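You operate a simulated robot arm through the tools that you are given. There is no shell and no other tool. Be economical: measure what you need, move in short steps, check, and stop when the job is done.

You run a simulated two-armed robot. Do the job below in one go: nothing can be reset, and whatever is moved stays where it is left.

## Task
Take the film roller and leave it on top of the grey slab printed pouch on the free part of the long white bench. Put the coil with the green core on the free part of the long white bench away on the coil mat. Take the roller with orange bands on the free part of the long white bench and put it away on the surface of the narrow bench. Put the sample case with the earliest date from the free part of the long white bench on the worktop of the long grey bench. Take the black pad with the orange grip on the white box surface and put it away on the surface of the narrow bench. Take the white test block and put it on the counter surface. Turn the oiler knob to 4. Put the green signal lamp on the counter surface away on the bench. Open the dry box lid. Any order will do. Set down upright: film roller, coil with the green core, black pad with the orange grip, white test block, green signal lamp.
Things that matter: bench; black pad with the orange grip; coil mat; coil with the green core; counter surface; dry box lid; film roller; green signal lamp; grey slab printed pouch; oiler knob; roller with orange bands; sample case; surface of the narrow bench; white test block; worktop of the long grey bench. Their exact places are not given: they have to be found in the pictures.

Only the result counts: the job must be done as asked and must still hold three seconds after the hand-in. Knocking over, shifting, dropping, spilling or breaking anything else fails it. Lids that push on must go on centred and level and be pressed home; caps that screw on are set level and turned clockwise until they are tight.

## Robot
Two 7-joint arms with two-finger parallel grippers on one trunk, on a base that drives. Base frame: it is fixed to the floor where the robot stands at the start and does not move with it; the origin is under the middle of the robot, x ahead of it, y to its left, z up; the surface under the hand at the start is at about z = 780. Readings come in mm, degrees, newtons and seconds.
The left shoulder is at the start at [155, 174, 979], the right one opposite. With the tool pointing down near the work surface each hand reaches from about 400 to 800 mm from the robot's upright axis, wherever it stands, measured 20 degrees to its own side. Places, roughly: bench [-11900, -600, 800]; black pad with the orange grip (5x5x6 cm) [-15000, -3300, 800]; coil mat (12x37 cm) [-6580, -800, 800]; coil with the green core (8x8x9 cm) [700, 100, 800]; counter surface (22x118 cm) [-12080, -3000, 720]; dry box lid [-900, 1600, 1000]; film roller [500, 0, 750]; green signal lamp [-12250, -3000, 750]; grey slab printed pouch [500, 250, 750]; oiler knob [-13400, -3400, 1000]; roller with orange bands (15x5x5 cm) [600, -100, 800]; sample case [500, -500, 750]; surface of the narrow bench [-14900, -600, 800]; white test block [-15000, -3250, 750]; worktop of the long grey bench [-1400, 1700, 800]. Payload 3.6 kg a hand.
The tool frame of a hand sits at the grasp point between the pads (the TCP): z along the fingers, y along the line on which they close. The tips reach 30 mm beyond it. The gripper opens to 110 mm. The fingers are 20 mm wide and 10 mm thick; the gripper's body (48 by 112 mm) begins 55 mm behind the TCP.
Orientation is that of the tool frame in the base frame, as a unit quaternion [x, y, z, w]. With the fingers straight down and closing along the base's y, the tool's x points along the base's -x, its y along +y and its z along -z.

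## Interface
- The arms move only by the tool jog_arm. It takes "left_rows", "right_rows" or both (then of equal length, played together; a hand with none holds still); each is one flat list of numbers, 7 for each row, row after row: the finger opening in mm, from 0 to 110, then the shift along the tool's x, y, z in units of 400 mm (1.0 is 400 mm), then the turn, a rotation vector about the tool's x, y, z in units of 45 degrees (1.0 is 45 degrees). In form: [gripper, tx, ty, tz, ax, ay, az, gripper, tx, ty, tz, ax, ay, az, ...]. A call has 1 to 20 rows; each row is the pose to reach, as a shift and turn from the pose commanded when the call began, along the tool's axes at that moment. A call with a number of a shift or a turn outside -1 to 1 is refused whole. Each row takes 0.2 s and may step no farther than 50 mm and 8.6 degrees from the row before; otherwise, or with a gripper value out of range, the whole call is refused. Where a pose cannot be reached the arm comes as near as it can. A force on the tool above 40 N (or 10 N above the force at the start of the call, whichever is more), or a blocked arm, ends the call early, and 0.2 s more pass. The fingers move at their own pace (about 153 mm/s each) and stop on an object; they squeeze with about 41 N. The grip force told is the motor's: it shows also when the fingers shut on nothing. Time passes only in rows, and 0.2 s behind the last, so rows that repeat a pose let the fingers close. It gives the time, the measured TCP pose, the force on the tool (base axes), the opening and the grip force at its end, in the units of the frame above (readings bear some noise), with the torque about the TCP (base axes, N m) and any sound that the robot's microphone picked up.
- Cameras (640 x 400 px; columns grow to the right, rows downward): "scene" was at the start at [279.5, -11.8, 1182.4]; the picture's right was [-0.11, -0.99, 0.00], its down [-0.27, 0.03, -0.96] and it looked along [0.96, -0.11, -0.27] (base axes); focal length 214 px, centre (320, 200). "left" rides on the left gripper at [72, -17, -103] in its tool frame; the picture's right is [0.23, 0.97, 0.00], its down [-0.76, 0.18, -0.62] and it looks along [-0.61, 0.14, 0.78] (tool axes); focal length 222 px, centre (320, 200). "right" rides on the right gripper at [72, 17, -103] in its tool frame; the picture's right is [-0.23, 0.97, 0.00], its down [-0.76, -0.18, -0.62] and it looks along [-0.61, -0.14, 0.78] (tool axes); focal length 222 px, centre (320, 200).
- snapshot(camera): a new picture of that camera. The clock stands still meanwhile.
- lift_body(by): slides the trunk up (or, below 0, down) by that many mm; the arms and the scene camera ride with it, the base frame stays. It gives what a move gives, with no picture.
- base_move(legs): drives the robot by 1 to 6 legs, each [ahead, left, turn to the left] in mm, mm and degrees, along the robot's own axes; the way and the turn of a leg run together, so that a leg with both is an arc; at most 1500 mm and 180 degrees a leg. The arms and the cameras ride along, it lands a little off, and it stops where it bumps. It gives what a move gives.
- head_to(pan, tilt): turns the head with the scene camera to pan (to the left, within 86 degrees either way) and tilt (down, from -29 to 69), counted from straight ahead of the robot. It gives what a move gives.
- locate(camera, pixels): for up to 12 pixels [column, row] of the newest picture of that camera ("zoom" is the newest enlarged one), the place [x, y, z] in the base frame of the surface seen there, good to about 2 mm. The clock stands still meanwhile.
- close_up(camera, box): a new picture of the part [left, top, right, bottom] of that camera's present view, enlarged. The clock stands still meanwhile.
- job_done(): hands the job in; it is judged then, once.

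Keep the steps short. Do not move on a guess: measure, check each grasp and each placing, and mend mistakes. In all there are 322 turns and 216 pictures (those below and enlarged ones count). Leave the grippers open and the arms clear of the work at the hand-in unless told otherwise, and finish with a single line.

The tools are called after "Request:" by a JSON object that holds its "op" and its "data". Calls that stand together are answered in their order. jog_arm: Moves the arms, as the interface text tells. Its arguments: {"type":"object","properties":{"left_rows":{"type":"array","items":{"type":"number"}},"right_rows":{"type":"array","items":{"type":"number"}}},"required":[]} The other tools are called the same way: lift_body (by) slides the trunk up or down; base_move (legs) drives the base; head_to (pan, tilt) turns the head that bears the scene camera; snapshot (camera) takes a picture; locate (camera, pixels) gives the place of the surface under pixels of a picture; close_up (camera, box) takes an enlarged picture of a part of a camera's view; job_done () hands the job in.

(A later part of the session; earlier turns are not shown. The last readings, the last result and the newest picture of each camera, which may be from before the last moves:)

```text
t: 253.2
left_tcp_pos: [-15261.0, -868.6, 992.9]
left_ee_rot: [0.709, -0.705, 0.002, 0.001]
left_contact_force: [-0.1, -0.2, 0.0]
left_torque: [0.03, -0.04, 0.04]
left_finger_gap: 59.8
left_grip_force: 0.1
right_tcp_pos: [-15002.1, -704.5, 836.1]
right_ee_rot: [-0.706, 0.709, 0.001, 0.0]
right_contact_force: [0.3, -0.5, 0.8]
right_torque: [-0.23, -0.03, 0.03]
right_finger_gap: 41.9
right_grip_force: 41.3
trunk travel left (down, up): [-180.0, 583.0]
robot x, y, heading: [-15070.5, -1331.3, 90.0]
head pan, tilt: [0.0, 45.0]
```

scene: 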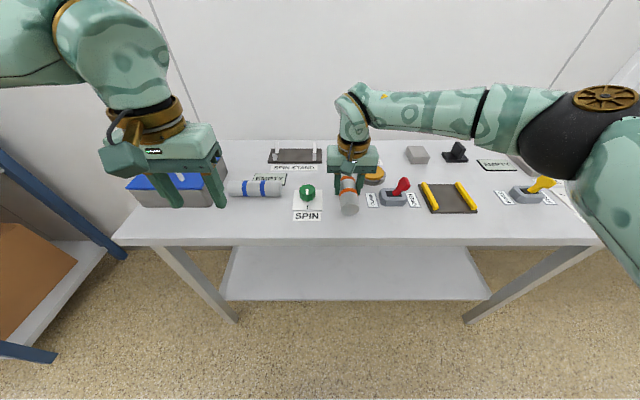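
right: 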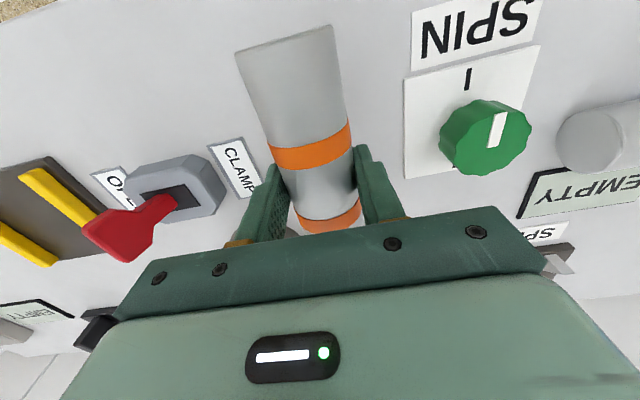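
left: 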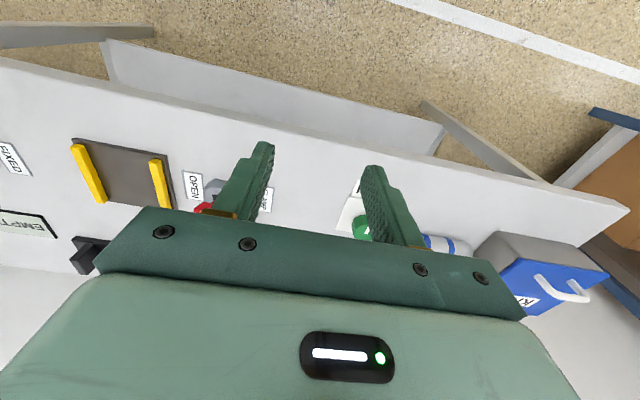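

Light contact. I release gently and rise.

Request:
{"op": "jog_arm", "data": {"right_rows": [0, 0, 0, 0.002, 0, 0, 0, 50, 0, 0, 0.002, 0, 0, 0, 62, 0, 0, 0.002, 0, 0, 0, 62, 0, 0, 0.002, 0, 0, 0, 62, 0, 0, -0.06, 0, 0, 0, 62, 0, 0, -0.16, 0, 0, 0, 62, 0, 0, -0.26, 0, 0, 0, 62, 0, 0, -0.38, 0, 0, 0]}}

Request:
{"op": "snapshot", "data": {"camera": "right"}}

```text
t: 255.0
left_tcp_pos: [-15260.7, -869.3, 994.0]
left_ee_rot: [0.709, -0.705, 0.001, 0.0]
left_contact_force: [1.3, -0.2, 0.4]
left_torque: [0.03, 0.01, 0.02]
left_finger_gap: 59.9
left_grip_force: 0.0
right_tcp_pos: [-15002.8, -705.2, 988.2]
right_ee_rot: [-0.707, 0.707, 0.002, 0.0]
right_contact_force: [0.0, 0.0, -0.1]
right_torque: [-0.03, -0.01, 0.02]
right_finger_gap: 62.0
right_grip_force: 0.1
trunk travel left (down, up): [-180.0, 583.0]
robot x, y, heading: [-15069.0, -1330.6, 90.0]
head pan, tilt: [0.0, 45.0]
```

```text
108 pictures are left
```

right: 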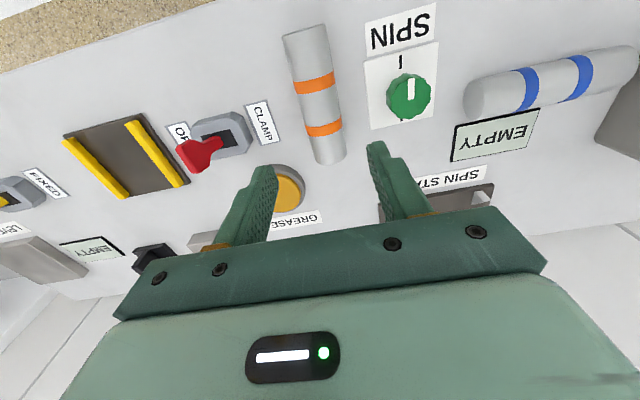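

The roller lies still. I retract the right hand, back off and turn around to face the opposite side (y≈−3300).

Request:
{"op": "jog_arm", "data": {"right_rows": [62, 0.1, -0.03, 0, 0, 0, 0, 62, 0.2, -0.06, 0, 0, 0, 0, 62, 0.3, -0.09, 0, 0, 0, 0, 62, 0.4, -0.12, 0, 0, 0, 0]}}

Request:
{"op": "base_move", "data": {"legs": [[-500, 0, 0], [0, 0, 180]]}}

Request:
{"op": "head_to", "data": {"pan": 0, "tilt": 20}}

Request:
{"op": "snapshot", "data": {"camera": "scene"}}

```text
t: 256.0
left_tcp_pos: [-15261.5, -869.0, 993.3]
left_ee_rot: [0.708, -0.706, 0.003, 0.002]
left_contact_force: [0.6, -0.9, -0.5]
left_torque: [-0.01, -0.04, 0.0]
left_finger_gap: 59.9
left_grip_force: 0.1
right_tcp_pos: [-14953.8, -866.6, 988.7]
right_ee_rot: [-0.706, 0.708, 0.001, 0.0]
right_contact_force: [0.2, 0.4, -0.2]
right_torque: [0.02, 0.03, -0.02]
right_finger_gap: 62.1
right_grip_force: 0.0
trunk travel left (down, up): [-180.0, 583.0]
robot x, y, heading: [-15062.3, -1333.3, 89.9]
head pan, tilt: [0.0, 45.0]
```

```text
t: 266.4
left_tcp_pos: [-14851.8, -2287.7, 992.1]
left_ee_rot: [0.689, 0.724, 0.002, -0.003]
left_contact_force: [-0.2, -0.6, -0.3]
left_torque: [0.02, 0.0, 0.0]
left_finger_gap: 60.0
left_grip_force: 0.1
right_tcp_pos: [-15157.3, -2305.8, 987.5]
right_ee_rot: [0.693, 0.721, 0.0, 0.001]
right_contact_force: [0.1, 0.4, 0.0]
right_torque: [0.0, 0.02, -0.01]
right_finger_gap: 62.4
right_grip_force: 0.0
trunk travel left (down, up): [-180.0, 583.0]
robot x, y, heading: [-15063.4, -1831.1, -87.4]
head pan, tilt: [0.0, 45.0]
```

```text
t: 267.3
left_tcp_pos: [-14851.8, -2287.4, 993.5]
left_ee_rot: [0.69, 0.724, 0.001, -0.003]
left_contact_force: [0.6, 0.6, -0.4]
left_torque: [0.0, -0.01, 0.04]
left_finger_gap: 59.8
left_grip_force: 0.1
right_tcp_pos: [-15157.4, -2305.8, 987.7]
right_ee_rot: [0.693, 0.721, 0.0, 0.001]
right_contact_force: [0.1, -0.6, -0.5]
right_torque: [-0.04, -0.04, 0.01]
right_finger_gap: 61.9
right_grip_force: 0.0
trunk travel left (down, up): [-180.0, 583.0]
robot x, y, heading: [-15063.5, -1837.5, -87.4]
head pan, tilt: [0.0, 20.0]
```

```text
107 pictures are left
```

scene: 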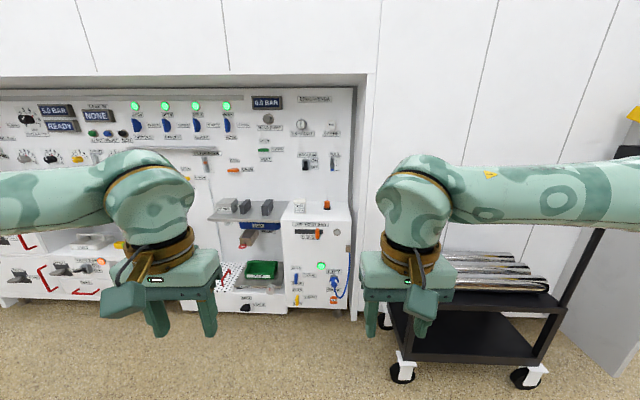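

Request:
{"op": "close_up", "data": {"camera": "scene", "box": [200, 80, 370, 330]}}

Request:
{"op": "locate", "data": {"camera": "scene", "pixels": [[327, 205], [300, 213], [225, 210], [250, 210], [265, 208], [262, 270], [246, 240], [318, 235], [395, 375], [345, 310], [213, 220], [335, 215]]}}

```text
1.60 times, centred on (285, 205) of scene
```

zoom: 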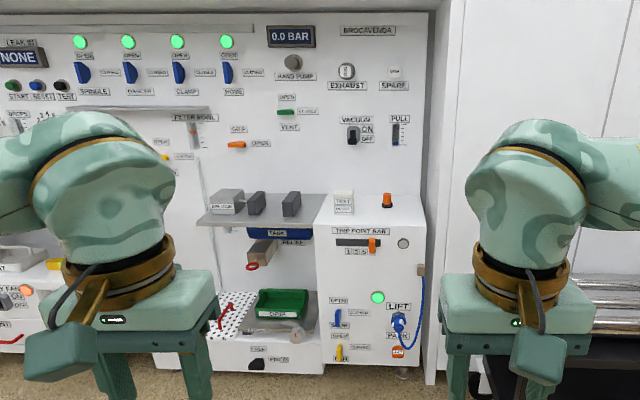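

```text
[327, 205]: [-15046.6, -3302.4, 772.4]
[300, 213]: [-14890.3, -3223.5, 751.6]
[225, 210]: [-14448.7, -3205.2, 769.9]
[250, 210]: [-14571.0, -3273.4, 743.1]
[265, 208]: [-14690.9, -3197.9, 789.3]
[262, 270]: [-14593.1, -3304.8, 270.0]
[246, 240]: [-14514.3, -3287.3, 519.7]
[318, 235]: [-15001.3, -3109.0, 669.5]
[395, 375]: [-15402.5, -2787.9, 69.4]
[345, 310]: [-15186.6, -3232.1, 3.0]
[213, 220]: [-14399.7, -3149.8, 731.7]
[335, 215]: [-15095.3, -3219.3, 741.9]
```

The white box top is at z≈742, with the TEST BLOCK at (−14890,−3223) and the black pad at (−15046,−3302). I drive closer.

Request:
{"op": "base_move", "data": {"legs": [[0, 100, -2.6], [450, 0, 0]]}}

Request:
{"op": "head_to", "data": {"pan": -10, "tilt": 38}}

Request:
{"op": "snapshot", "data": {"camera": "scene"}}

```text
t: 270.8
left_tcp_pos: [-14775.1, -2745.7, 992.0]
left_ee_rot: [0.706, 0.708, 0.001, -0.003]
left_contact_force: [0.2, 0.3, 0.6]
left_torque: [0.01, -0.01, -0.01]
left_finger_gap: 59.7
left_grip_force: 0.0
right_tcp_pos: [-15079.9, -2749.0, 987.1]
right_ee_rot: [0.709, 0.705, 0.001, 0.001]
right_contact_force: [0.3, 0.1, 0.0]
right_torque: [0.01, -0.01, 0.02]
right_finger_gap: 62.0
right_grip_force: 0.0
trunk travel left (down, up): [-180.0, 583.0]
robot x, y, heading: [-14968.0, -2280.5, -90.3]
head pan, tilt: [0.0, 20.0]
```

```text
t: 271.6
left_tcp_pos: [-14773.5, -2743.9, 993.2]
left_ee_rot: [0.706, 0.708, 0.002, -0.003]
left_contact_force: [0.6, 0.1, 0.8]
left_torque: [0.04, -0.01, -0.02]
left_finger_gap: 60.0
left_grip_force: 0.0
right_tcp_pos: [-15079.8, -2749.3, 987.0]
right_ee_rot: [0.709, 0.705, 0.0, 0.001]
right_contact_force: [0.2, 0.5, 0.4]
right_torque: [0.01, -0.02, -0.01]
right_finger_gap: 62.0
right_grip_force: 0.1
trunk travel left (down, up): [-180.0, 583.0]
robot x, y, heading: [-14968.7, -2285.4, -89.9]
head pan, tilt: [-10.0, 38.0]
```

```text
105 pictures are left
```

scene: 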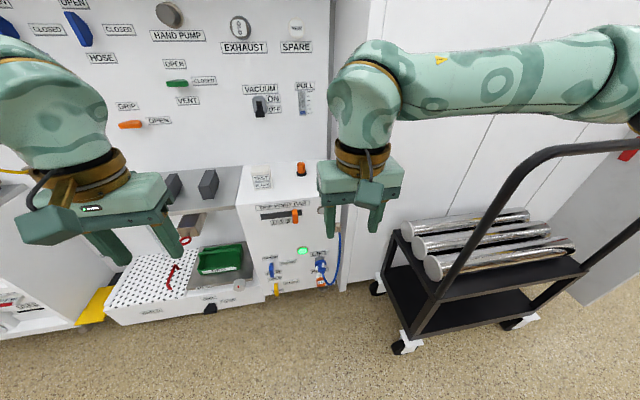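

Request:
{"op": "locate", "data": {"camera": "scene", "pixels": [[500, 205], [550, 153], [610, 146], [388, 245], [405, 345], [420, 320], [520, 260], [345, 170], [300, 170], [262, 172], [230, 200], [640, 220]]}}

Request:
{"op": "close_up", "data": {"camera": "scene", "box": [150, 120, 350, 300]}}

```text
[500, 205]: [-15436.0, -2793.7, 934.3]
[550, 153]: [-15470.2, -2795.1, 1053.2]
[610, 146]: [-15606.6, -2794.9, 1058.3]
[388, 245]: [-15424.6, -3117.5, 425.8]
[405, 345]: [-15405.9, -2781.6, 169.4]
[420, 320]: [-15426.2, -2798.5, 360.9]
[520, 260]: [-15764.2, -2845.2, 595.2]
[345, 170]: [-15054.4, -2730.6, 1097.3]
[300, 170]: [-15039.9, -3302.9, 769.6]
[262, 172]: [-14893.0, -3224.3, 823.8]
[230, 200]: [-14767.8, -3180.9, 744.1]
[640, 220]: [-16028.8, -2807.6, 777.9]
```

```text
2.22 times, centred on (250, 210) of scene
```

zoom: 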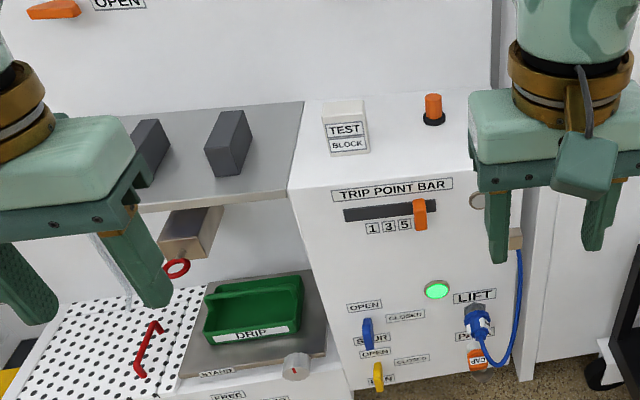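

Request:
{"op": "locate", "data": {"camera": "scene", "pixels": [[620, 60], [560, 70], [630, 110], [480, 80]]}}

Request:
{"op": "head_to", "data": {"pan": -45, "tilt": 15}}

Request:
{"op": "snapshot", "data": {"camera": "scene"}}

Request:
{"op": "locate", "data": {"camera": "scene", "pixels": [[350, 180], [320, 200], [300, 230], [380, 200], [250, 280], [330, 170]]}}

```text
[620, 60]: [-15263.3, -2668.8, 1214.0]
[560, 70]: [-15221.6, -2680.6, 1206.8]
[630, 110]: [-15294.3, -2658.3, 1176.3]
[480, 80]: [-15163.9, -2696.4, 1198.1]
```

```text
t: 272.6
left_tcp_pos: [-14774.3, -2744.3, 993.2]
left_ee_rot: [0.706, 0.708, 0.001, -0.003]
left_contact_force: [0.1, 0.3, -0.3]
left_torque: [-0.01, 0.01, -0.02]
left_finger_gap: 60.1
left_grip_force: 0.1
right_tcp_pos: [-15080.4, -2748.8, 987.8]
right_ee_rot: [0.709, 0.705, 0.0, 0.002]
right_contact_force: [0.8, 0.4, -0.3]
right_torque: [0.02, 0.01, -0.04]
right_finger_gap: 62.2
right_grip_force: 0.0
trunk travel left (down, up): [-180.0, 583.0]
robot x, y, heading: [-14968.2, -2286.9, -90.1]
head pan, tilt: [-45.0, 15.0]
```

```text
103 pictures are left
```

scene: 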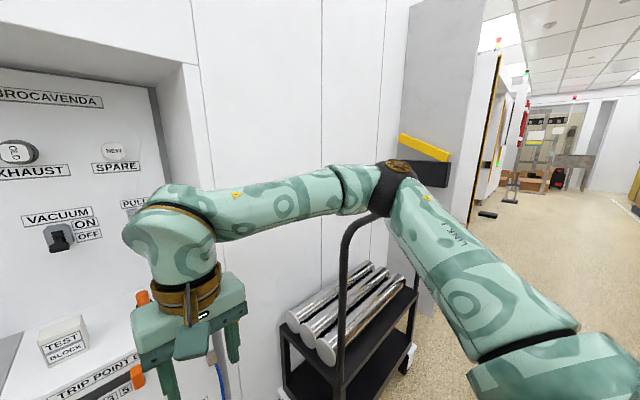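

```text
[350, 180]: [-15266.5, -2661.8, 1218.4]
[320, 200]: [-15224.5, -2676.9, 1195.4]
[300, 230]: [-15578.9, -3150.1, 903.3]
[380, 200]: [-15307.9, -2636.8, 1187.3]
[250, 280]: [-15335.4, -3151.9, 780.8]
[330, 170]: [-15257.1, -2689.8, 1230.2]
```

The elbow clears the cart. I drive ahead 350 and left 40.

Request:
{"op": "base_move", "data": {"legs": [[350, 40, 0]]}}

Request:
{"op": "head_to", "data": {"pan": -5, "tilt": 50}}

Request:
{"op": "snapshot", "data": {"camera": "scene"}}

```text
t: 274.9
left_tcp_pos: [-14736.1, -3096.3, 993.1]
left_ee_rot: [0.707, 0.707, 0.002, -0.003]
left_contact_force: [1.0, -0.2, 0.0]
left_torque: [0.03, -0.01, 0.01]
left_finger_gap: 60.2
left_grip_force: 0.0
right_tcp_pos: [-15040.1, -3098.6, 987.2]
right_ee_rot: [0.709, 0.705, 0.0, 0.001]
right_contact_force: [-0.6, 0.0, 0.0]
right_torque: [-0.03, -0.01, 0.01]
right_finger_gap: 61.9
right_grip_force: 0.2
trunk travel left (down, up): [-180.0, 583.0]
robot x, y, heading: [-14927.4, -2631.7, -90.2]
head pan, tilt: [-45.0, 15.0]
```

```text
t: 275.9
left_tcp_pos: [-14735.3, -3095.0, 992.5]
left_ee_rot: [0.707, 0.707, 0.001, -0.002]
left_contact_force: [-0.3, -0.3, -0.6]
left_torque: [0.0, 0.01, -0.04]
left_finger_gap: 59.9
left_grip_force: 0.0
right_tcp_pos: [-15041.1, -3097.6, 987.5]
right_ee_rot: [0.709, 0.705, 0.001, 0.001]
right_contact_force: [0.3, -0.6, 0.2]
right_torque: [-0.05, 0.02, 0.03]
right_finger_gap: 61.8
right_grip_force: 0.0
trunk travel left (down, up): [-180.0, 583.0]
robot x, y, heading: [-14929.1, -2632.6, -90.3]
head pan, tilt: [-5.0, 50.0]
```

```text
102 pictures are left
```

scene: 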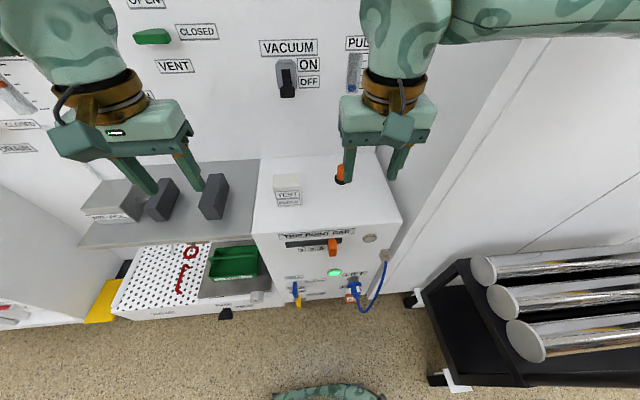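

Request:
{"op": "close_up", "data": {"camera": "scene", "box": [250, 140, 410, 240]}}

Request:
{"op": "locate", "data": {"camera": "zoom", "pixels": [[105, 145], [195, 145], [200, 185], [110, 190], [115, 240], [200, 240], [363, 110], [363, 160], [365, 178], [350, 130], [300, 250], [560, 330]]}}

Request:
{"op": "snapshot", "data": {"camera": "right"}}

Request:
{"op": "snapshot", "data": {"camera": "left"}}

```text
4.00 times, centred on (330, 190) of scene
```

zoom: 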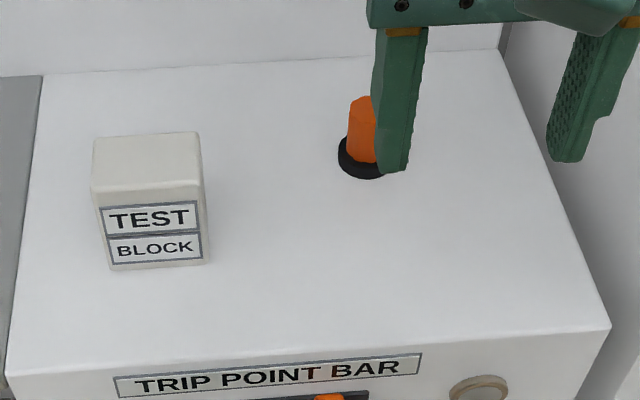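

```text
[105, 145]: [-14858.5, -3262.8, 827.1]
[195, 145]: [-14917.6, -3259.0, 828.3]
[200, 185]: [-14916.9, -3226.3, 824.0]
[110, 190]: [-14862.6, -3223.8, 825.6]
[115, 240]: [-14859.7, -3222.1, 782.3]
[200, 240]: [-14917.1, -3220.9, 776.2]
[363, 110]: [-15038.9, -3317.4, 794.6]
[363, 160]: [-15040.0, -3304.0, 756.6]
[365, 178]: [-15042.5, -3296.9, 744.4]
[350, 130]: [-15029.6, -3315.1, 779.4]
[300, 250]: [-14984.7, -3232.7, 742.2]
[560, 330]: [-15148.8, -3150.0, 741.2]
```

```text
100 pictures are left
```

right: 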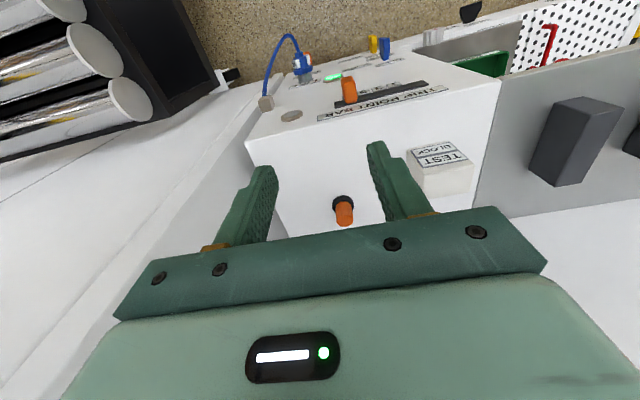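

```text
99 pictures are left
```

left: 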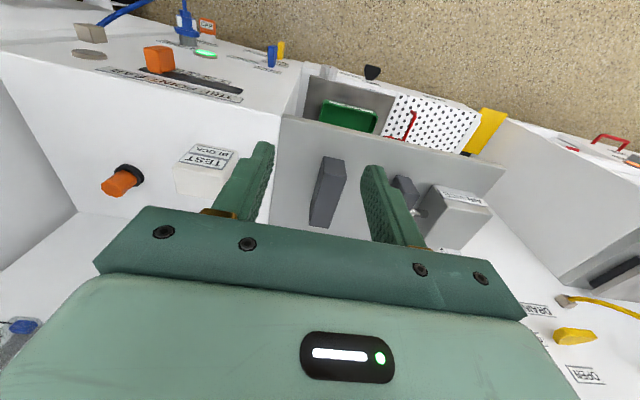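

Request:
{"op": "close_up", "data": {"camera": "right", "box": [310, 175, 380, 235]}}

Request:
{"op": "locate", "data": {"camera": "zoom", "pixels": [[235, 270], [390, 260], [310, 230], [310, 300], [310, 330], [230, 190], [390, 180], [310, 180], [310, 370], [300, 130]]}}

```text
6.67 times, centred on (345, 205) of right
```

zoom: 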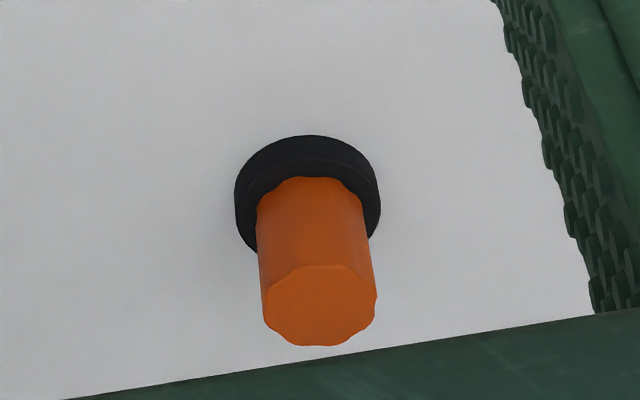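

```text
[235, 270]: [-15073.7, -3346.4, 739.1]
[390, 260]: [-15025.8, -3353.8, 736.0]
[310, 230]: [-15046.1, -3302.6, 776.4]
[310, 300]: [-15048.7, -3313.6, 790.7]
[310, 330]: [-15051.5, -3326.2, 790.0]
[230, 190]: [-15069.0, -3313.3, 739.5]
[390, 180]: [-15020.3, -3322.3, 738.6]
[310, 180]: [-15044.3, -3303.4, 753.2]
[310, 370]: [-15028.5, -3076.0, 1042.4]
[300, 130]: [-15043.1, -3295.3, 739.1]
```

Request:
{"op": "locate", "data": {"camera": "scene", "pixels": [[287, 85], [285, 70], [355, 65], [320, 130], [300, 50], [250, 110]]}}

Request:
{"op": "jog_arm", "data": {"right_rows": [70, -0.1, 0, 0.05, 0, 0, 0, 70, -0.2, -0.005, 0.1, 0, 0, 0, 70, -0.3, -0.01, 0.15, 0, 0, 0, 70, -0.4, -0.015, 0.2, 0, 0, 0]}}

Request:
{"op": "snapshot", "data": {"camera": "scene"}}

```text
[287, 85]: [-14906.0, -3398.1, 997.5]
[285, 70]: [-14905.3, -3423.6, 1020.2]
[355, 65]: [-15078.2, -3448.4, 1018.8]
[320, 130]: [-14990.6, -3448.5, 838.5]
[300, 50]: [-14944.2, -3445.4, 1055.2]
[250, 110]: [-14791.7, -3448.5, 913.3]
```

```text
t: 276.9
left_tcp_pos: [-14734.1, -3089.2, 995.6]
left_ee_rot: [0.706, 0.708, -0.001, -0.002]
left_contact_force: [0.0, 0.1, -0.3]
left_torque: [-0.05, 0.02, -0.01]
left_finger_gap: 60.1
left_grip_force: 0.1
right_tcp_pos: [-15044.8, -3252.2, 911.0]
right_ee_rot: [0.708, 0.706, -0.003, 0.002]
right_contact_force: [1.1, 2.3, 0.7]
right_torque: [-0.22, 0.11, 0.01]
right_finger_gap: 69.9
right_grip_force: 0.2
trunk travel left (down, up): [-180.0, 583.0]
robot x, y, heading: [-14927.3, -2630.8, -90.1]
head pan, tilt: [-5.0, 50.0]
```

```text
97 pictures are left
```

scene: 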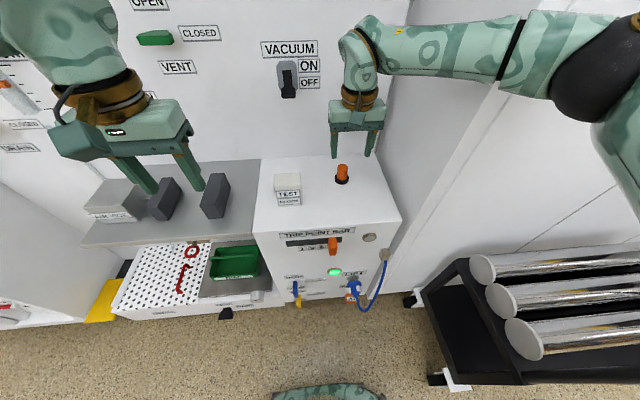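

Request:
{"op": "jog_arm", "data": {"right_rows": [70, 0, 0, 0, 0, 0, 0]}}

Request:
{"op": "head_to", "data": {"pan": -35, "tilt": 25}}

Request:
{"op": "snapshot", "data": {"camera": "scene"}}

```text
t: 277.4
left_tcp_pos: [-14732.8, -3088.2, 996.1]
left_ee_rot: [0.706, 0.708, -0.002, -0.001]
left_contact_force: [-1.8, -0.5, -0.2]
left_torque: [0.0, -0.01, 0.0]
left_finger_gap: 60.3
left_grip_force: 0.0
right_tcp_pos: [-15044.8, -3252.3, 911.4]
right_ee_rot: [0.708, 0.706, -0.002, 0.001]
right_contact_force: [0.6, -0.7, -1.1]
right_torque: [0.0, 0.0, -0.02]
right_finger_gap: 70.0
right_grip_force: 0.1
trunk travel left (down, up): [-180.0, 583.0]
robot x, y, heading: [-14929.1, -2633.1, -89.8]
head pan, tilt: [-5.0, 50.0]
```

```text
t: 278.3
left_tcp_pos: [-14731.3, -3089.4, 996.4]
left_ee_rot: [0.707, 0.708, -0.003, 0.0]
left_contact_force: [-0.8, 0.3, -0.5]
left_torque: [0.0, 0.04, 0.0]
left_finger_gap: 60.0
left_grip_force: 0.1
right_tcp_pos: [-15044.1, -3252.0, 912.1]
right_ee_rot: [0.709, 0.705, -0.003, 0.002]
right_contact_force: [0.0, 0.0, 0.0]
right_torque: [0.01, 0.01, 0.02]
right_finger_gap: 70.2
right_grip_force: 0.0
trunk travel left (down, up): [-180.0, 583.0]
robot x, y, heading: [-14930.3, -2633.3, -90.1]
head pan, tilt: [-35.0, 25.0]
```

```text
96 pictures are left
```

scene: 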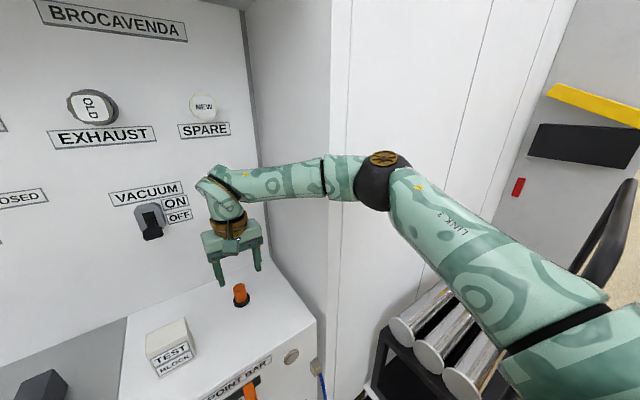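

Request:
{"op": "locate", "data": {"camera": "scene", "pixels": [[310, 180], [345, 175], [385, 180], [335, 120], [345, 120], [332, 250], [400, 150], [450, 150], [600, 250], [440, 200]]}}

```text
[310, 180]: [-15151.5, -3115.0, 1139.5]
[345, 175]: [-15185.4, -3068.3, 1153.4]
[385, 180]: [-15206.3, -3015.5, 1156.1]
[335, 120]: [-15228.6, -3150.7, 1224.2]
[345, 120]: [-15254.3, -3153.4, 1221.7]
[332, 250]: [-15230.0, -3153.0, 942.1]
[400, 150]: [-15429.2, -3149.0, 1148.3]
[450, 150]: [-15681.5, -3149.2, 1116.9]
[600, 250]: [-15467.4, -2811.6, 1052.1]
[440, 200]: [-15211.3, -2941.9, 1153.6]
```

The right elbow seems to press against the wall corner at (−15230,−3152). I retract the right hand and shift the robot left so that the elbow stays inside the alcove.

Request:
{"op": "jog_arm", "data": {"right_rows": [70, 0.1, 0.005, -0.05, 0, 0, 0, 70, 0.2, 0.01, -0.1, 0, 0, 0, 70, 0.3, 0.01, -0.15, 0, 0, 0, 70, 0.4, 0.015, -0.2, 0, 0, 0]}}

Request:
{"op": "base_move", "data": {"legs": [[0, 160, 0]]}}

Request:
{"op": "head_to", "data": {"pan": -5, "tilt": 45}}

Request:
{"op": "snapshot", "data": {"camera": "scene"}}

```text
t: 279.3
left_tcp_pos: [-14735.2, -3093.9, 993.3]
left_ee_rot: [0.707, 0.708, 0.001, -0.002]
left_contact_force: [0.7, -0.1, 0.5]
left_torque: [0.01, 0.05, -0.01]
left_finger_gap: 60.2
left_grip_force: 0.0
right_tcp_pos: [-15041.8, -3095.1, 988.2]
right_ee_rot: [0.71, 0.704, 0.0, 0.001]
right_contact_force: [-0.3, 0.6, 0.3]
right_torque: [-0.03, 0.0, 0.0]
right_finger_gap: 70.2
right_grip_force: 0.0
trunk travel left (down, up): [-180.0, 583.0]
robot x, y, heading: [-14932.9, -2631.2, -90.0]
head pan, tilt: [-35.0, 25.0]
```

```text
t: 280.7
left_tcp_pos: [-14573.4, -3094.0, 991.7]
left_ee_rot: [0.706, 0.708, 0.001, -0.004]
left_contact_force: [0.1, 0.2, -0.3]
left_torque: [-0.04, 0.05, 0.01]
left_finger_gap: 60.0
left_grip_force: 0.0
right_tcp_pos: [-14880.7, -3097.0, 987.4]
right_ee_rot: [0.709, 0.706, 0.0, 0.0]
right_contact_force: [1.6, 0.6, -0.1]
right_torque: [0.0, 0.01, 0.0]
right_finger_gap: 69.9
right_grip_force: 0.1
trunk travel left (down, up): [-180.0, 583.0]
robot x, y, heading: [-14770.0, -2634.1, -90.2]
head pan, tilt: [-35.0, 25.0]
```

```text
t: 281.7
left_tcp_pos: [-14575.1, -3094.6, 993.6]
left_ee_rot: [0.706, 0.708, 0.001, -0.002]
left_contact_force: [0.0, 0.0, -1.0]
left_torque: [-0.01, 0.0, 0.0]
left_finger_gap: 60.2
left_grip_force: 0.1
right_tcp_pos: [-14881.8, -3096.4, 987.5]
right_ee_rot: [0.71, 0.704, 0.0, 0.002]
right_contact_force: [-0.6, 0.0, 0.6]
right_torque: [0.0, -0.02, 0.01]
right_finger_gap: 70.1
right_grip_force: 0.0
trunk travel left (down, up): [-180.0, 583.0]
robot x, y, heading: [-14766.5, -2633.8, -90.1]
head pan, tilt: [-5.0, 45.0]
```

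```text
95 pictures are left
```

scene: 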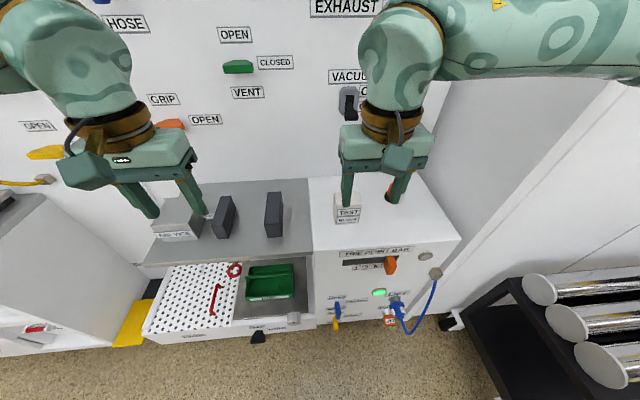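

Retracting restored the pose. Now the right hand goes sideways to above the pad, partly forward.

Request:
{"op": "jog_arm", "data": {"right_rows": [70, -0.052, -0.0825, 0.02, 0, 0, 0, 70, -0.104, -0.165, 0.04, 0, 0, 0, 70, -0.156, -0.2475, 0.06, 0, 0, 0, 70, -0.208, -0.33, 0.08, 0, 0, 0, 70, -0.26, -0.4125, 0.1, 0, 0, 0, 70, -0.35, -0.4125, 0.15, 0, 0, 0, 70, -0.44, -0.4125, 0.2, 0, 0, 0]}}

Request:
{"op": "snapshot", "data": {"camera": "right"}}

Request:
{"op": "snapshot", "data": {"camera": "scene"}}

```text
t: 283.3
left_tcp_pos: [-14576.5, -3094.0, 993.6]
left_ee_rot: [0.706, 0.708, 0.002, -0.003]
left_contact_force: [-0.4, 0.1, -0.3]
left_torque: [0.04, -0.03, 0.04]
left_finger_gap: 59.6
left_grip_force: 0.1
right_tcp_pos: [-15048.2, -3237.4, 928.0]
right_ee_rot: [0.71, 0.704, 0.0, 0.002]
right_contact_force: [-0.1, -0.7, -0.8]
right_torque: [0.02, -0.02, -0.06]
right_finger_gap: 69.9
right_grip_force: 0.1
right hand out of reach, approached as far as the arm can: row 7
trunk travel left (down, up): [-180.0, 583.0]
robot x, y, heading: [-14771.1, -2629.5, -90.0]
head pan, tilt: [-5.0, 45.0]
```

```text
94 pictures are left
```

right: 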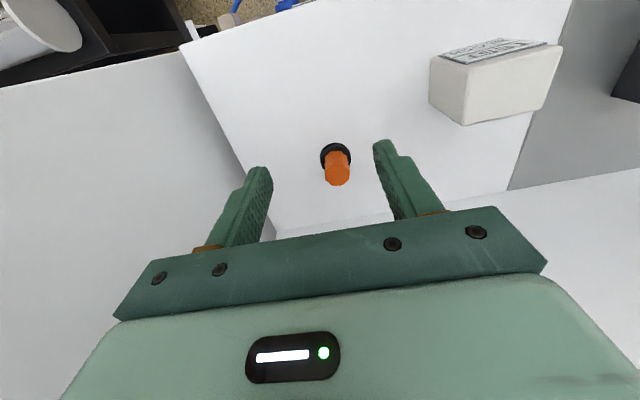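

```text
93 pictures are left
```

scene: 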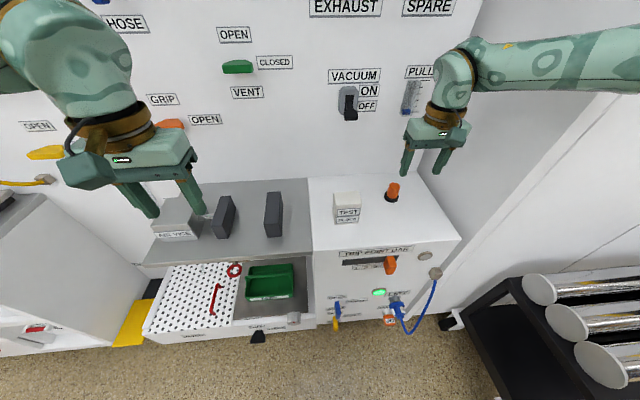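

Forward reach is limited at this height, so I drive the base 70 mm ahead and re-measure the pad.

Request:
{"op": "base_move", "data": {"legs": [[70, 0, 0]]}}

Request:
{"op": "snapshot", "data": {"camera": "right"}}

Request:
{"op": "locate", "data": {"camera": "right", "pixels": [[336, 130], [333, 150], [345, 130], [328, 130], [336, 140], [334, 115], [336, 120]]}}

```text
t: 284.3
left_tcp_pos: [-14575.0, -3166.7, 991.7]
left_ee_rot: [0.706, 0.708, 0.002, -0.004]
left_contact_force: [0.7, -0.2, 0.7]
left_torque: [0.0, 0.03, 0.0]
left_finger_gap: 60.1
left_grip_force: 0.1
right_tcp_pos: [-15046.4, -3309.1, 927.2]
right_ee_rot: [0.71, 0.705, 0.0, 0.0]
right_contact_force: [0.0, -0.4, 0.3]
right_torque: [0.02, 0.04, 0.03]
right_finger_gap: 70.0
right_grip_force: 0.1
trunk travel left (down, up): [-180.0, 583.0]
robot x, y, heading: [-14770.0, -2703.8, -90.0]
head pan, tilt: [-5.0, 45.0]
```

```text
92 pictures are left
```

right: 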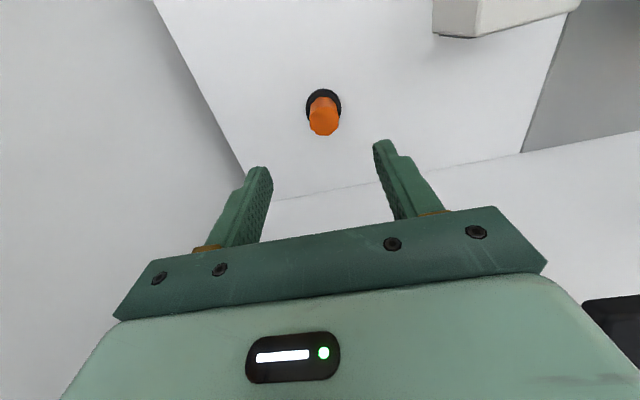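

```text
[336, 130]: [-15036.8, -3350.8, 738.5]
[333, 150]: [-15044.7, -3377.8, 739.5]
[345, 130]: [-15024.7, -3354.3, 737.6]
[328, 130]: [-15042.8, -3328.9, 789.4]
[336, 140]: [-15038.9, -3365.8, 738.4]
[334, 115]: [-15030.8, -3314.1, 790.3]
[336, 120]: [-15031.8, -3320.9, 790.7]
```

Request:
{"op": "locate", "data": {"camera": "right", "pixels": [[323, 122], [311, 124], [323, 111], [323, 134], [336, 119], [308, 105], [340, 100]]}}

```text
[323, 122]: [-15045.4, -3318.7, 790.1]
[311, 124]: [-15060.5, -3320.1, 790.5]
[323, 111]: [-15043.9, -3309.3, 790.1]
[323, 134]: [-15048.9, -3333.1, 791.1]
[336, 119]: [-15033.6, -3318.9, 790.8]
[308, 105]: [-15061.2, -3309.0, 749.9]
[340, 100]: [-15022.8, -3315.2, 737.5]
```

The grip centre is (−15046,−3320), top 790. I descend to z≈786 and close.

Request:
{"op": "jog_arm", "data": {"right_rows": [70, -0.0275, 0, 0.1, 0, 0, 0, 70, -0.0275, 0, 0.2, 0, 0, 0, 70, -0.0275, 0, 0.3, 0, 0, 0, 70, -0.0275, 0, 0.35, 0, 0, 0]}}

Request:
{"op": "snapshot", "data": {"camera": "right"}}

```text
t: 285.3
left_tcp_pos: [-14575.0, -3165.4, 993.3]
left_ee_rot: [0.706, 0.709, 0.001, -0.003]
left_contact_force: [0.1, -0.5, 0.0]
left_torque: [0.02, -0.02, -0.03]
left_finger_gap: 60.0
left_grip_force: 0.1
right_tcp_pos: [-15047.6, -3319.5, 787.5]
right_ee_rot: [0.71, 0.704, 0.0, 0.002]
right_contact_force: [0.1, -0.1, 0.1]
right_torque: [-0.02, -0.03, 0.01]
right_finger_gap: 70.0
right_grip_force: 0.0
trunk travel left (down, up): [-180.0, 583.0]
robot x, y, heading: [-14766.0, -2702.8, -90.0]
head pan, tilt: [-5.0, 45.0]
```

```text
91 pictures are left
```

right: 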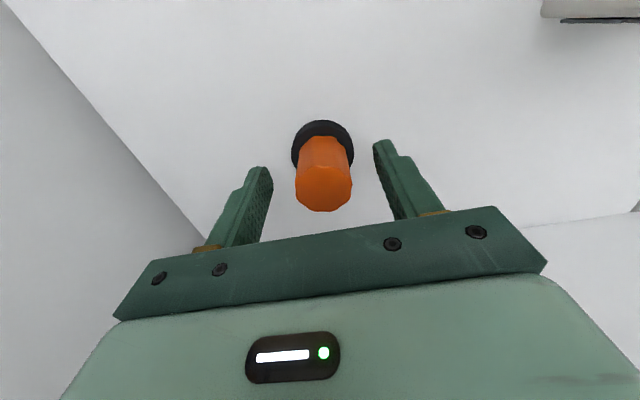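

Request:
{"op": "jog_arm", "data": {"right_rows": [0, 0, 0, 0, 0, 0, 0, 0, 0, 0, 0, 0, 0, 0, 0, 0, 0, 0, 0, 0, 0, 0, 0, 0, -0.1, 0, 0, 0, 0, 0, 0, -0.2, 0, 0, 0, 0, 0.05, 0, -0.3, 0, 0, 0, 0, 0.12, 0, -0.38, 0, 0, 0]}}

Request:
{"op": "snapshot", "data": {"camera": "right"}}

```text
t: 286.9
left_tcp_pos: [-14573.9, -3164.0, 992.8]
left_ee_rot: [0.706, 0.708, 0.002, -0.003]
left_contact_force: [-0.3, -0.2, 0.3]
left_torque: [-0.02, 0.0, -0.04]
left_finger_gap: 59.8
left_grip_force: 0.1
right_tcp_pos: [-15046.3, -3270.2, 939.6]
right_ee_rot: [0.71, 0.704, 0.0, 0.001]
right_contact_force: [0.1, -0.8, -0.1]
right_torque: [0.02, -0.02, 0.02]
right_finger_gap: 30.1
right_grip_force: 40.8
trunk travel left (down, up): [-180.0, 583.0]
robot x, y, heading: [-14769.3, -2703.3, -90.1]
head pan, tilt: [-5.0, 45.0]
```

```text
90 pictures are left
```

right: 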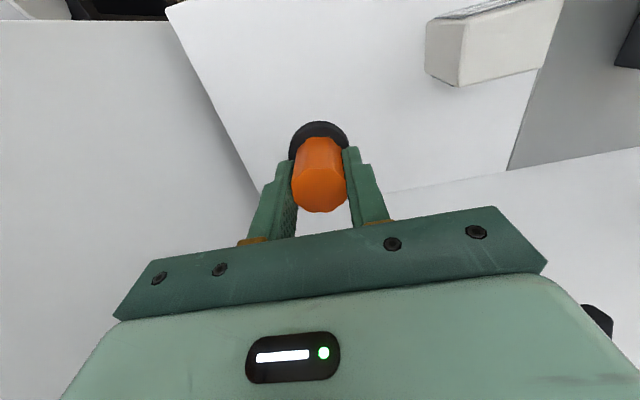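

The pad is held. I retract the right hand, back off 50 and shift right 170 so that the left hand can take the block.

Request:
{"op": "jog_arm", "data": {"right_rows": [0, 0.08, 0.055, 0, 0, 0, 0, 0, 0.16, 0.11, -0.03, 0, 0, 0, 0, 0.24, 0.165, -0.06, 0, 0, 0, 0, 0.3, 0.215, -0.1, 0, 0, 0]}}

Request:
{"op": "base_move", "data": {"legs": [[-60, 0, 0], [0, -165, 0]]}}

Request:
{"op": "snapshot", "data": {"camera": "scene"}}

Request:
{"op": "snapshot", "data": {"camera": "left"}}

```text
t: 287.9
left_tcp_pos: [-14572.7, -3164.5, 993.2]
left_ee_rot: [0.706, 0.709, 0.002, -0.002]
left_contact_force: [-0.1, -0.4, 0.2]
left_torque: [0.01, 0.03, -0.01]
left_finger_gap: 60.1
left_grip_force: 0.0
right_tcp_pos: [-14959.3, -3149.2, 978.3]
right_ee_rot: [0.71, 0.704, -0.002, 0.001]
right_contact_force: [-0.6, 0.1, -1.1]
right_torque: [-0.03, 0.0, -0.01]
right_finger_gap: 30.2
right_grip_force: 40.7
trunk travel left (down, up): [-180.0, 583.0]
robot x, y, heading: [-14768.0, -2706.0, -90.1]
head pan, tilt: [-5.0, 45.0]
```

```text
t: 289.9
left_tcp_pos: [-14743.0, -3104.4, 992.6]
left_ee_rot: [0.706, 0.708, 0.001, -0.003]
left_contact_force: [-0.2, -0.9, 0.7]
left_torque: [0.01, 0.01, 0.01]
left_finger_gap: 59.8
left_grip_force: 0.0
right_tcp_pos: [-15128.0, -3090.4, 978.0]
right_ee_rot: [0.71, 0.704, 0.0, 0.002]
right_contact_force: [0.0, 0.2, -1.4]
right_torque: [0.03, -0.05, 0.01]
right_finger_gap: 30.2
right_grip_force: 41.4
trunk travel left (down, up): [-180.0, 583.0]
robot x, y, heading: [-14936.3, -2643.0, -90.3]
head pan, tilt: [-5.0, 45.0]
```

```text
89 pictures are left
```

scene: 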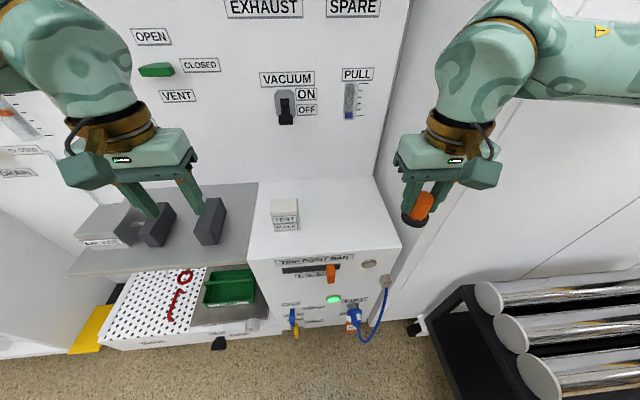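

```text
88 pictures are left
```

left: 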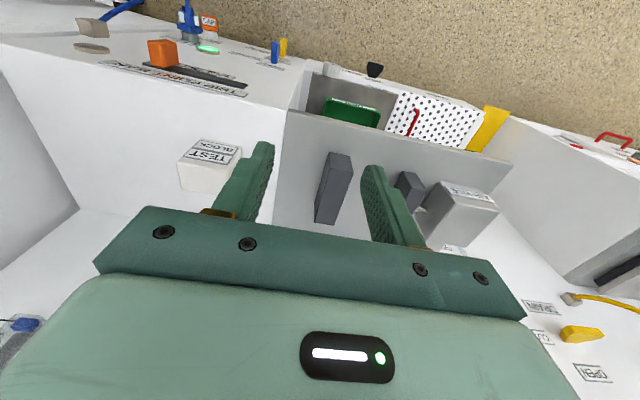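

Request:
{"op": "jog_arm", "data": {"left_rows": [95, -0.07, -0.0725, 0.03, 0, 0, 0, 95, -0.14, -0.145, 0.06, 0, 0, 0, 95, -0.21, -0.2175, 0.1, 0, 0, 0, 95, -0.28, -0.29, 0.16, 0, 0, 0, 95, -0.3475, -0.3625, 0.22, 0, 0, 0]}}

Request:
{"op": "snapshot", "data": {"camera": "left"}}

```text
t: 291.1
left_tcp_pos: [-14887.1, -3245.3, 903.0]
left_ee_rot: [0.706, 0.708, 0.002, -0.002]
left_contact_force: [-0.9, 0.3, 0.7]
left_torque: [0.02, 0.0, 0.03]
left_finger_gap: 94.8
left_grip_force: 0.1
right_tcp_pos: [-15128.3, -3090.2, 978.4]
right_ee_rot: [0.71, 0.704, 0.0, 0.001]
right_contact_force: [0.8, 0.1, -0.3]
right_torque: [0.0, -0.01, 0.0]
right_finger_gap: 30.4
right_grip_force: 41.1
trunk travel left (down, up): [-180.0, 583.0]
robot x, y, heading: [-14936.1, -2645.9, -90.2]
head pan, tilt: [-5.0, 45.0]
```

```text
87 pictures are left
```

left: 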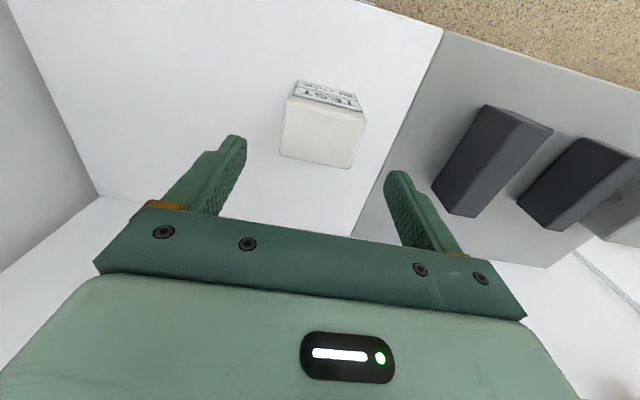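

Request:
{"op": "locate", "data": {"camera": "left", "pixels": [[292, 103], [362, 122], [285, 153], [350, 164], [322, 130]]}}

```text
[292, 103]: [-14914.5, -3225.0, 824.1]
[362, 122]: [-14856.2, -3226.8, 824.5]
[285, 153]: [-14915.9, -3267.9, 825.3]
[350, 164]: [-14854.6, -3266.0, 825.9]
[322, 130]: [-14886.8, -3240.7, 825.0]
```

Aligned. I descend to z≈797, close and lift.

Request:
{"op": "jog_arm", "data": {"left_rows": [95, 0, 0, 0.09, 0, 0, 0, 95, 0, 0.004, 0.18, 0, 0, 0, 95, 0, 0.004, 0.265, 0, 0, 0, 0, 0, 0.004, 0.265, 0, 0, 0, 0, 0, 0.004, 0.265, 0, 0, 0, 0, 0, 0.004, 0.265, 0, 0, 0]}}

Request:
{"op": "jog_arm", "data": {"left_rows": [0, 0, 0, -0.1, 0, 0, 0, 0, 0, 0, -0.2, 0, 0, 0, 0, 0.05, 0, -0.3, 0, 0, 0, 0, 0.1, 0.05, -0.4, 0, 0, 0]}}

Request:
{"op": "snapshot", "data": {"camera": "left"}}

```text
t: 292.5
left_tcp_pos: [-14885.7, -3242.9, 798.2]
left_ee_rot: [0.707, 0.707, 0.001, -0.002]
left_contact_force: [-0.3, -0.9, -0.7]
left_torque: [0.04, -0.04, -0.03]
left_finger_gap: 69.8
left_grip_force: 41.4
right_tcp_pos: [-15127.2, -3090.2, 979.3]
right_ee_rot: [0.71, 0.704, 0.0, 0.002]
right_contact_force: [0.2, -0.9, -0.4]
right_torque: [0.0, -0.02, -0.02]
right_finger_gap: 30.2
right_grip_force: 41.0
trunk travel left (down, up): [-180.0, 583.0]
robot x, y, heading: [-14937.0, -2642.2, -90.0]
head pan, tilt: [-5.0, 45.0]
```

```text
t: 293.5
left_tcp_pos: [-14864.5, -3204.0, 960.7]
left_ee_rot: [0.706, 0.708, 0.002, -0.003]
left_contact_force: [-0.7, 0.0, -2.0]
left_torque: [-0.01, -0.01, 0.0]
left_finger_gap: 69.9
left_grip_force: 42.1
right_tcp_pos: [-15127.0, -3090.1, 979.6]
right_ee_rot: [0.71, 0.705, -0.002, 0.002]
right_contact_force: [0.1, 0.1, -0.9]
right_torque: [-0.01, 0.02, -0.01]
right_finger_gap: 30.0
right_grip_force: 41.2
trunk travel left (down, up): [-180.0, 583.0]
robot x, y, heading: [-14935.6, -2647.0, -90.0]
head pan, tilt: [-5.0, 45.0]
```

```text
86 pictures are left
```

left: 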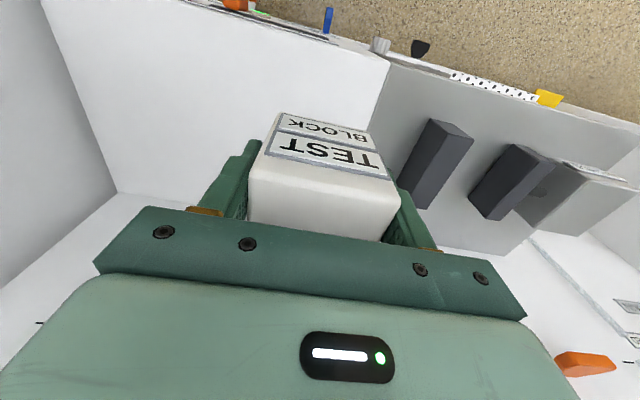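

The block is held. I retract the left hand, back off, turn around and go to the narrow bench to put the pad down.

Request:
{"op": "jog_arm", "data": {"left_rows": [0, 0.07, 0.075, 0, 0, 0, 0, 0, 0.14, 0.15, 0, 0, 0, 0, 0, 0.21, 0.225, -0.03, 0, 0, 0, 0, 0.27, 0.3, -0.06, 0, 0, 0]}}

Request:
{"op": "base_move", "data": {"legs": [[-850, 0, 0], [0, 0, 180], [0, -175, 0]]}}

Request:
{"op": "head_to", "data": {"pan": 0, "tilt": 35}}

Request:
{"op": "snapshot", "data": {"camera": "scene"}}

```text
t: 294.5
left_tcp_pos: [-14743.4, -3095.9, 982.4]
left_ee_rot: [0.707, 0.708, 0.0, -0.004]
left_contact_force: [0.4, -0.4, -2.9]
left_torque: [0.03, 0.02, -0.01]
left_finger_gap: 69.8
left_grip_force: 41.3
right_tcp_pos: [-15126.4, -3089.6, 978.6]
right_ee_rot: [0.71, 0.704, -0.001, 0.001]
right_contact_force: [0.5, -0.4, -1.1]
right_torque: [0.02, -0.02, 0.01]
right_finger_gap: 29.9
right_grip_force: 40.7
trunk travel left (down, up): [-180.0, 583.0]
robot x, y, heading: [-14932.8, -2642.6, -90.2]
head pan, tilt: [-5.0, 45.0]
```

```text
t: 307.4
left_tcp_pos: [-14942.5, -1338.4, 982.1]
left_ee_rot: [-0.706, 0.708, -0.002, -0.001]
left_contact_force: [0.2, -1.0, -3.6]
left_torque: [-0.02, 0.01, 0.01]
left_finger_gap: 69.7
left_grip_force: 40.7
right_tcp_pos: [-14561.7, -1347.4, 979.1]
right_ee_rot: [-0.702, 0.712, 0.001, 0.0]
right_contact_force: [1.0, -0.2, -0.5]
right_torque: [-0.04, 0.05, -0.01]
right_finger_gap: 30.2
right_grip_force: 40.5
trunk travel left (down, up): [-180.0, 583.0]
robot x, y, heading: [-14756.4, -1792.4, 89.5]
head pan, tilt: [-5.0, 45.0]
```

```text
t: 308.2
left_tcp_pos: [-14944.8, -1337.4, 983.1]
left_ee_rot: [-0.706, 0.709, -0.003, -0.002]
left_contact_force: [0.2, 0.4, -3.1]
left_torque: [0.0, 0.0, 0.02]
left_finger_gap: 69.8
left_grip_force: 41.0
right_tcp_pos: [-14562.8, -1346.9, 979.2]
right_ee_rot: [-0.702, 0.712, 0.001, 0.001]
right_contact_force: [0.1, -0.2, -0.4]
right_torque: [-0.01, 0.02, 0.01]
right_finger_gap: 30.2
right_grip_force: 41.0
trunk travel left (down, up): [-180.0, 583.0]
robot x, y, heading: [-14756.8, -1797.7, 89.5]
head pan, tilt: [0.0, 35.0]
```

```text
85 pictures are left
```

scene: 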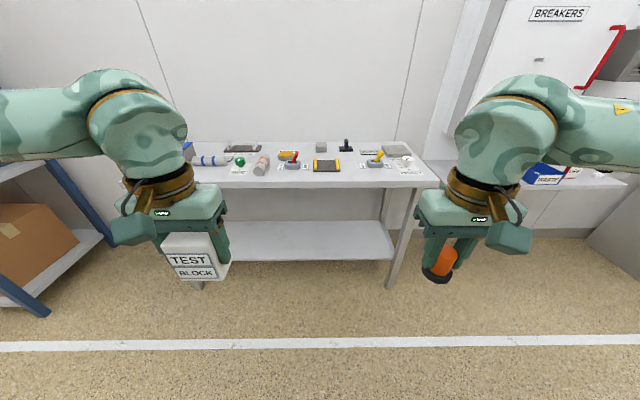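

Request:
{"op": "base_move", "data": {"legs": [[440, 0, 0.5]]}}

Request:
{"op": "head_to", "data": {"pan": 0, "tilt": 45}}

Request:
{"op": "snapshot", "data": {"camera": "scene"}}

Request:
{"op": "locate", "data": {"camera": "scene", "pixels": [[365, 210], [375, 215], [385, 215], [395, 205], [380, 190], [380, 230], [360, 205], [390, 190]]}}

```text
t: 310.8
left_tcp_pos: [-14946.8, -897.2, 981.7]
left_ee_rot: [0.709, -0.705, 0.002, 0.002]
left_contact_force: [0.0, 0.5, -3.4]
left_torque: [-0.04, 0.0, -0.03]
left_finger_gap: 69.7
left_grip_force: 41.1
right_tcp_pos: [-14565.7, -902.9, 978.7]
right_ee_rot: [-0.705, 0.709, 0.0, 0.001]
right_contact_force: [-0.1, 0.0, -0.5]
right_torque: [0.0, 0.0, -0.01]
right_finger_gap: 29.9
right_grip_force: 41.0
trunk travel left (down, up): [-180.0, 583.0]
robot x, y, heading: [-14754.4, -1350.3, 90.2]
head pan, tilt: [0.0, 35.0]
```

```text
t: 311.6
left_tcp_pos: [-14947.1, -898.2, 982.4]
left_ee_rot: [0.709, -0.706, 0.002, 0.001]
left_contact_force: [-0.1, 0.1, -2.9]
left_torque: [-0.01, -0.02, 0.01]
left_finger_gap: 69.8
left_grip_force: 41.1
right_tcp_pos: [-14565.5, -903.6, 980.3]
right_ee_rot: [-0.705, 0.709, 0.0, 0.001]
right_contact_force: [-0.1, 0.1, 0.2]
right_torque: [-0.01, -0.03, 0.01]
right_finger_gap: 30.0
right_grip_force: 40.8
trunk travel left (down, up): [-180.0, 583.0]
robot x, y, heading: [-14754.4, -1351.1, 90.0]
head pan, tilt: [0.0, 45.0]
```

```text
84 pictures are left
```

scene: 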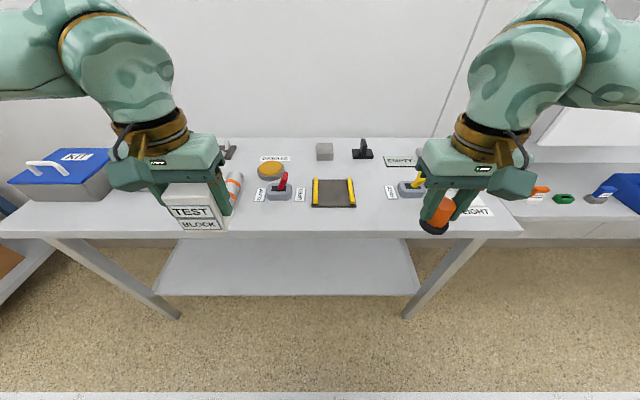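

```text
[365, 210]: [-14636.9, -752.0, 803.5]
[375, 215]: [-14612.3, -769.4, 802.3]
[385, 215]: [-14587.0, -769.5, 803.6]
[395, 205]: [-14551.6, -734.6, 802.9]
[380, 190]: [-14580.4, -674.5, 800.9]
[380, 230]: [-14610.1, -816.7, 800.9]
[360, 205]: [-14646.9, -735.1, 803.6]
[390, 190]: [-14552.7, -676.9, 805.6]
```

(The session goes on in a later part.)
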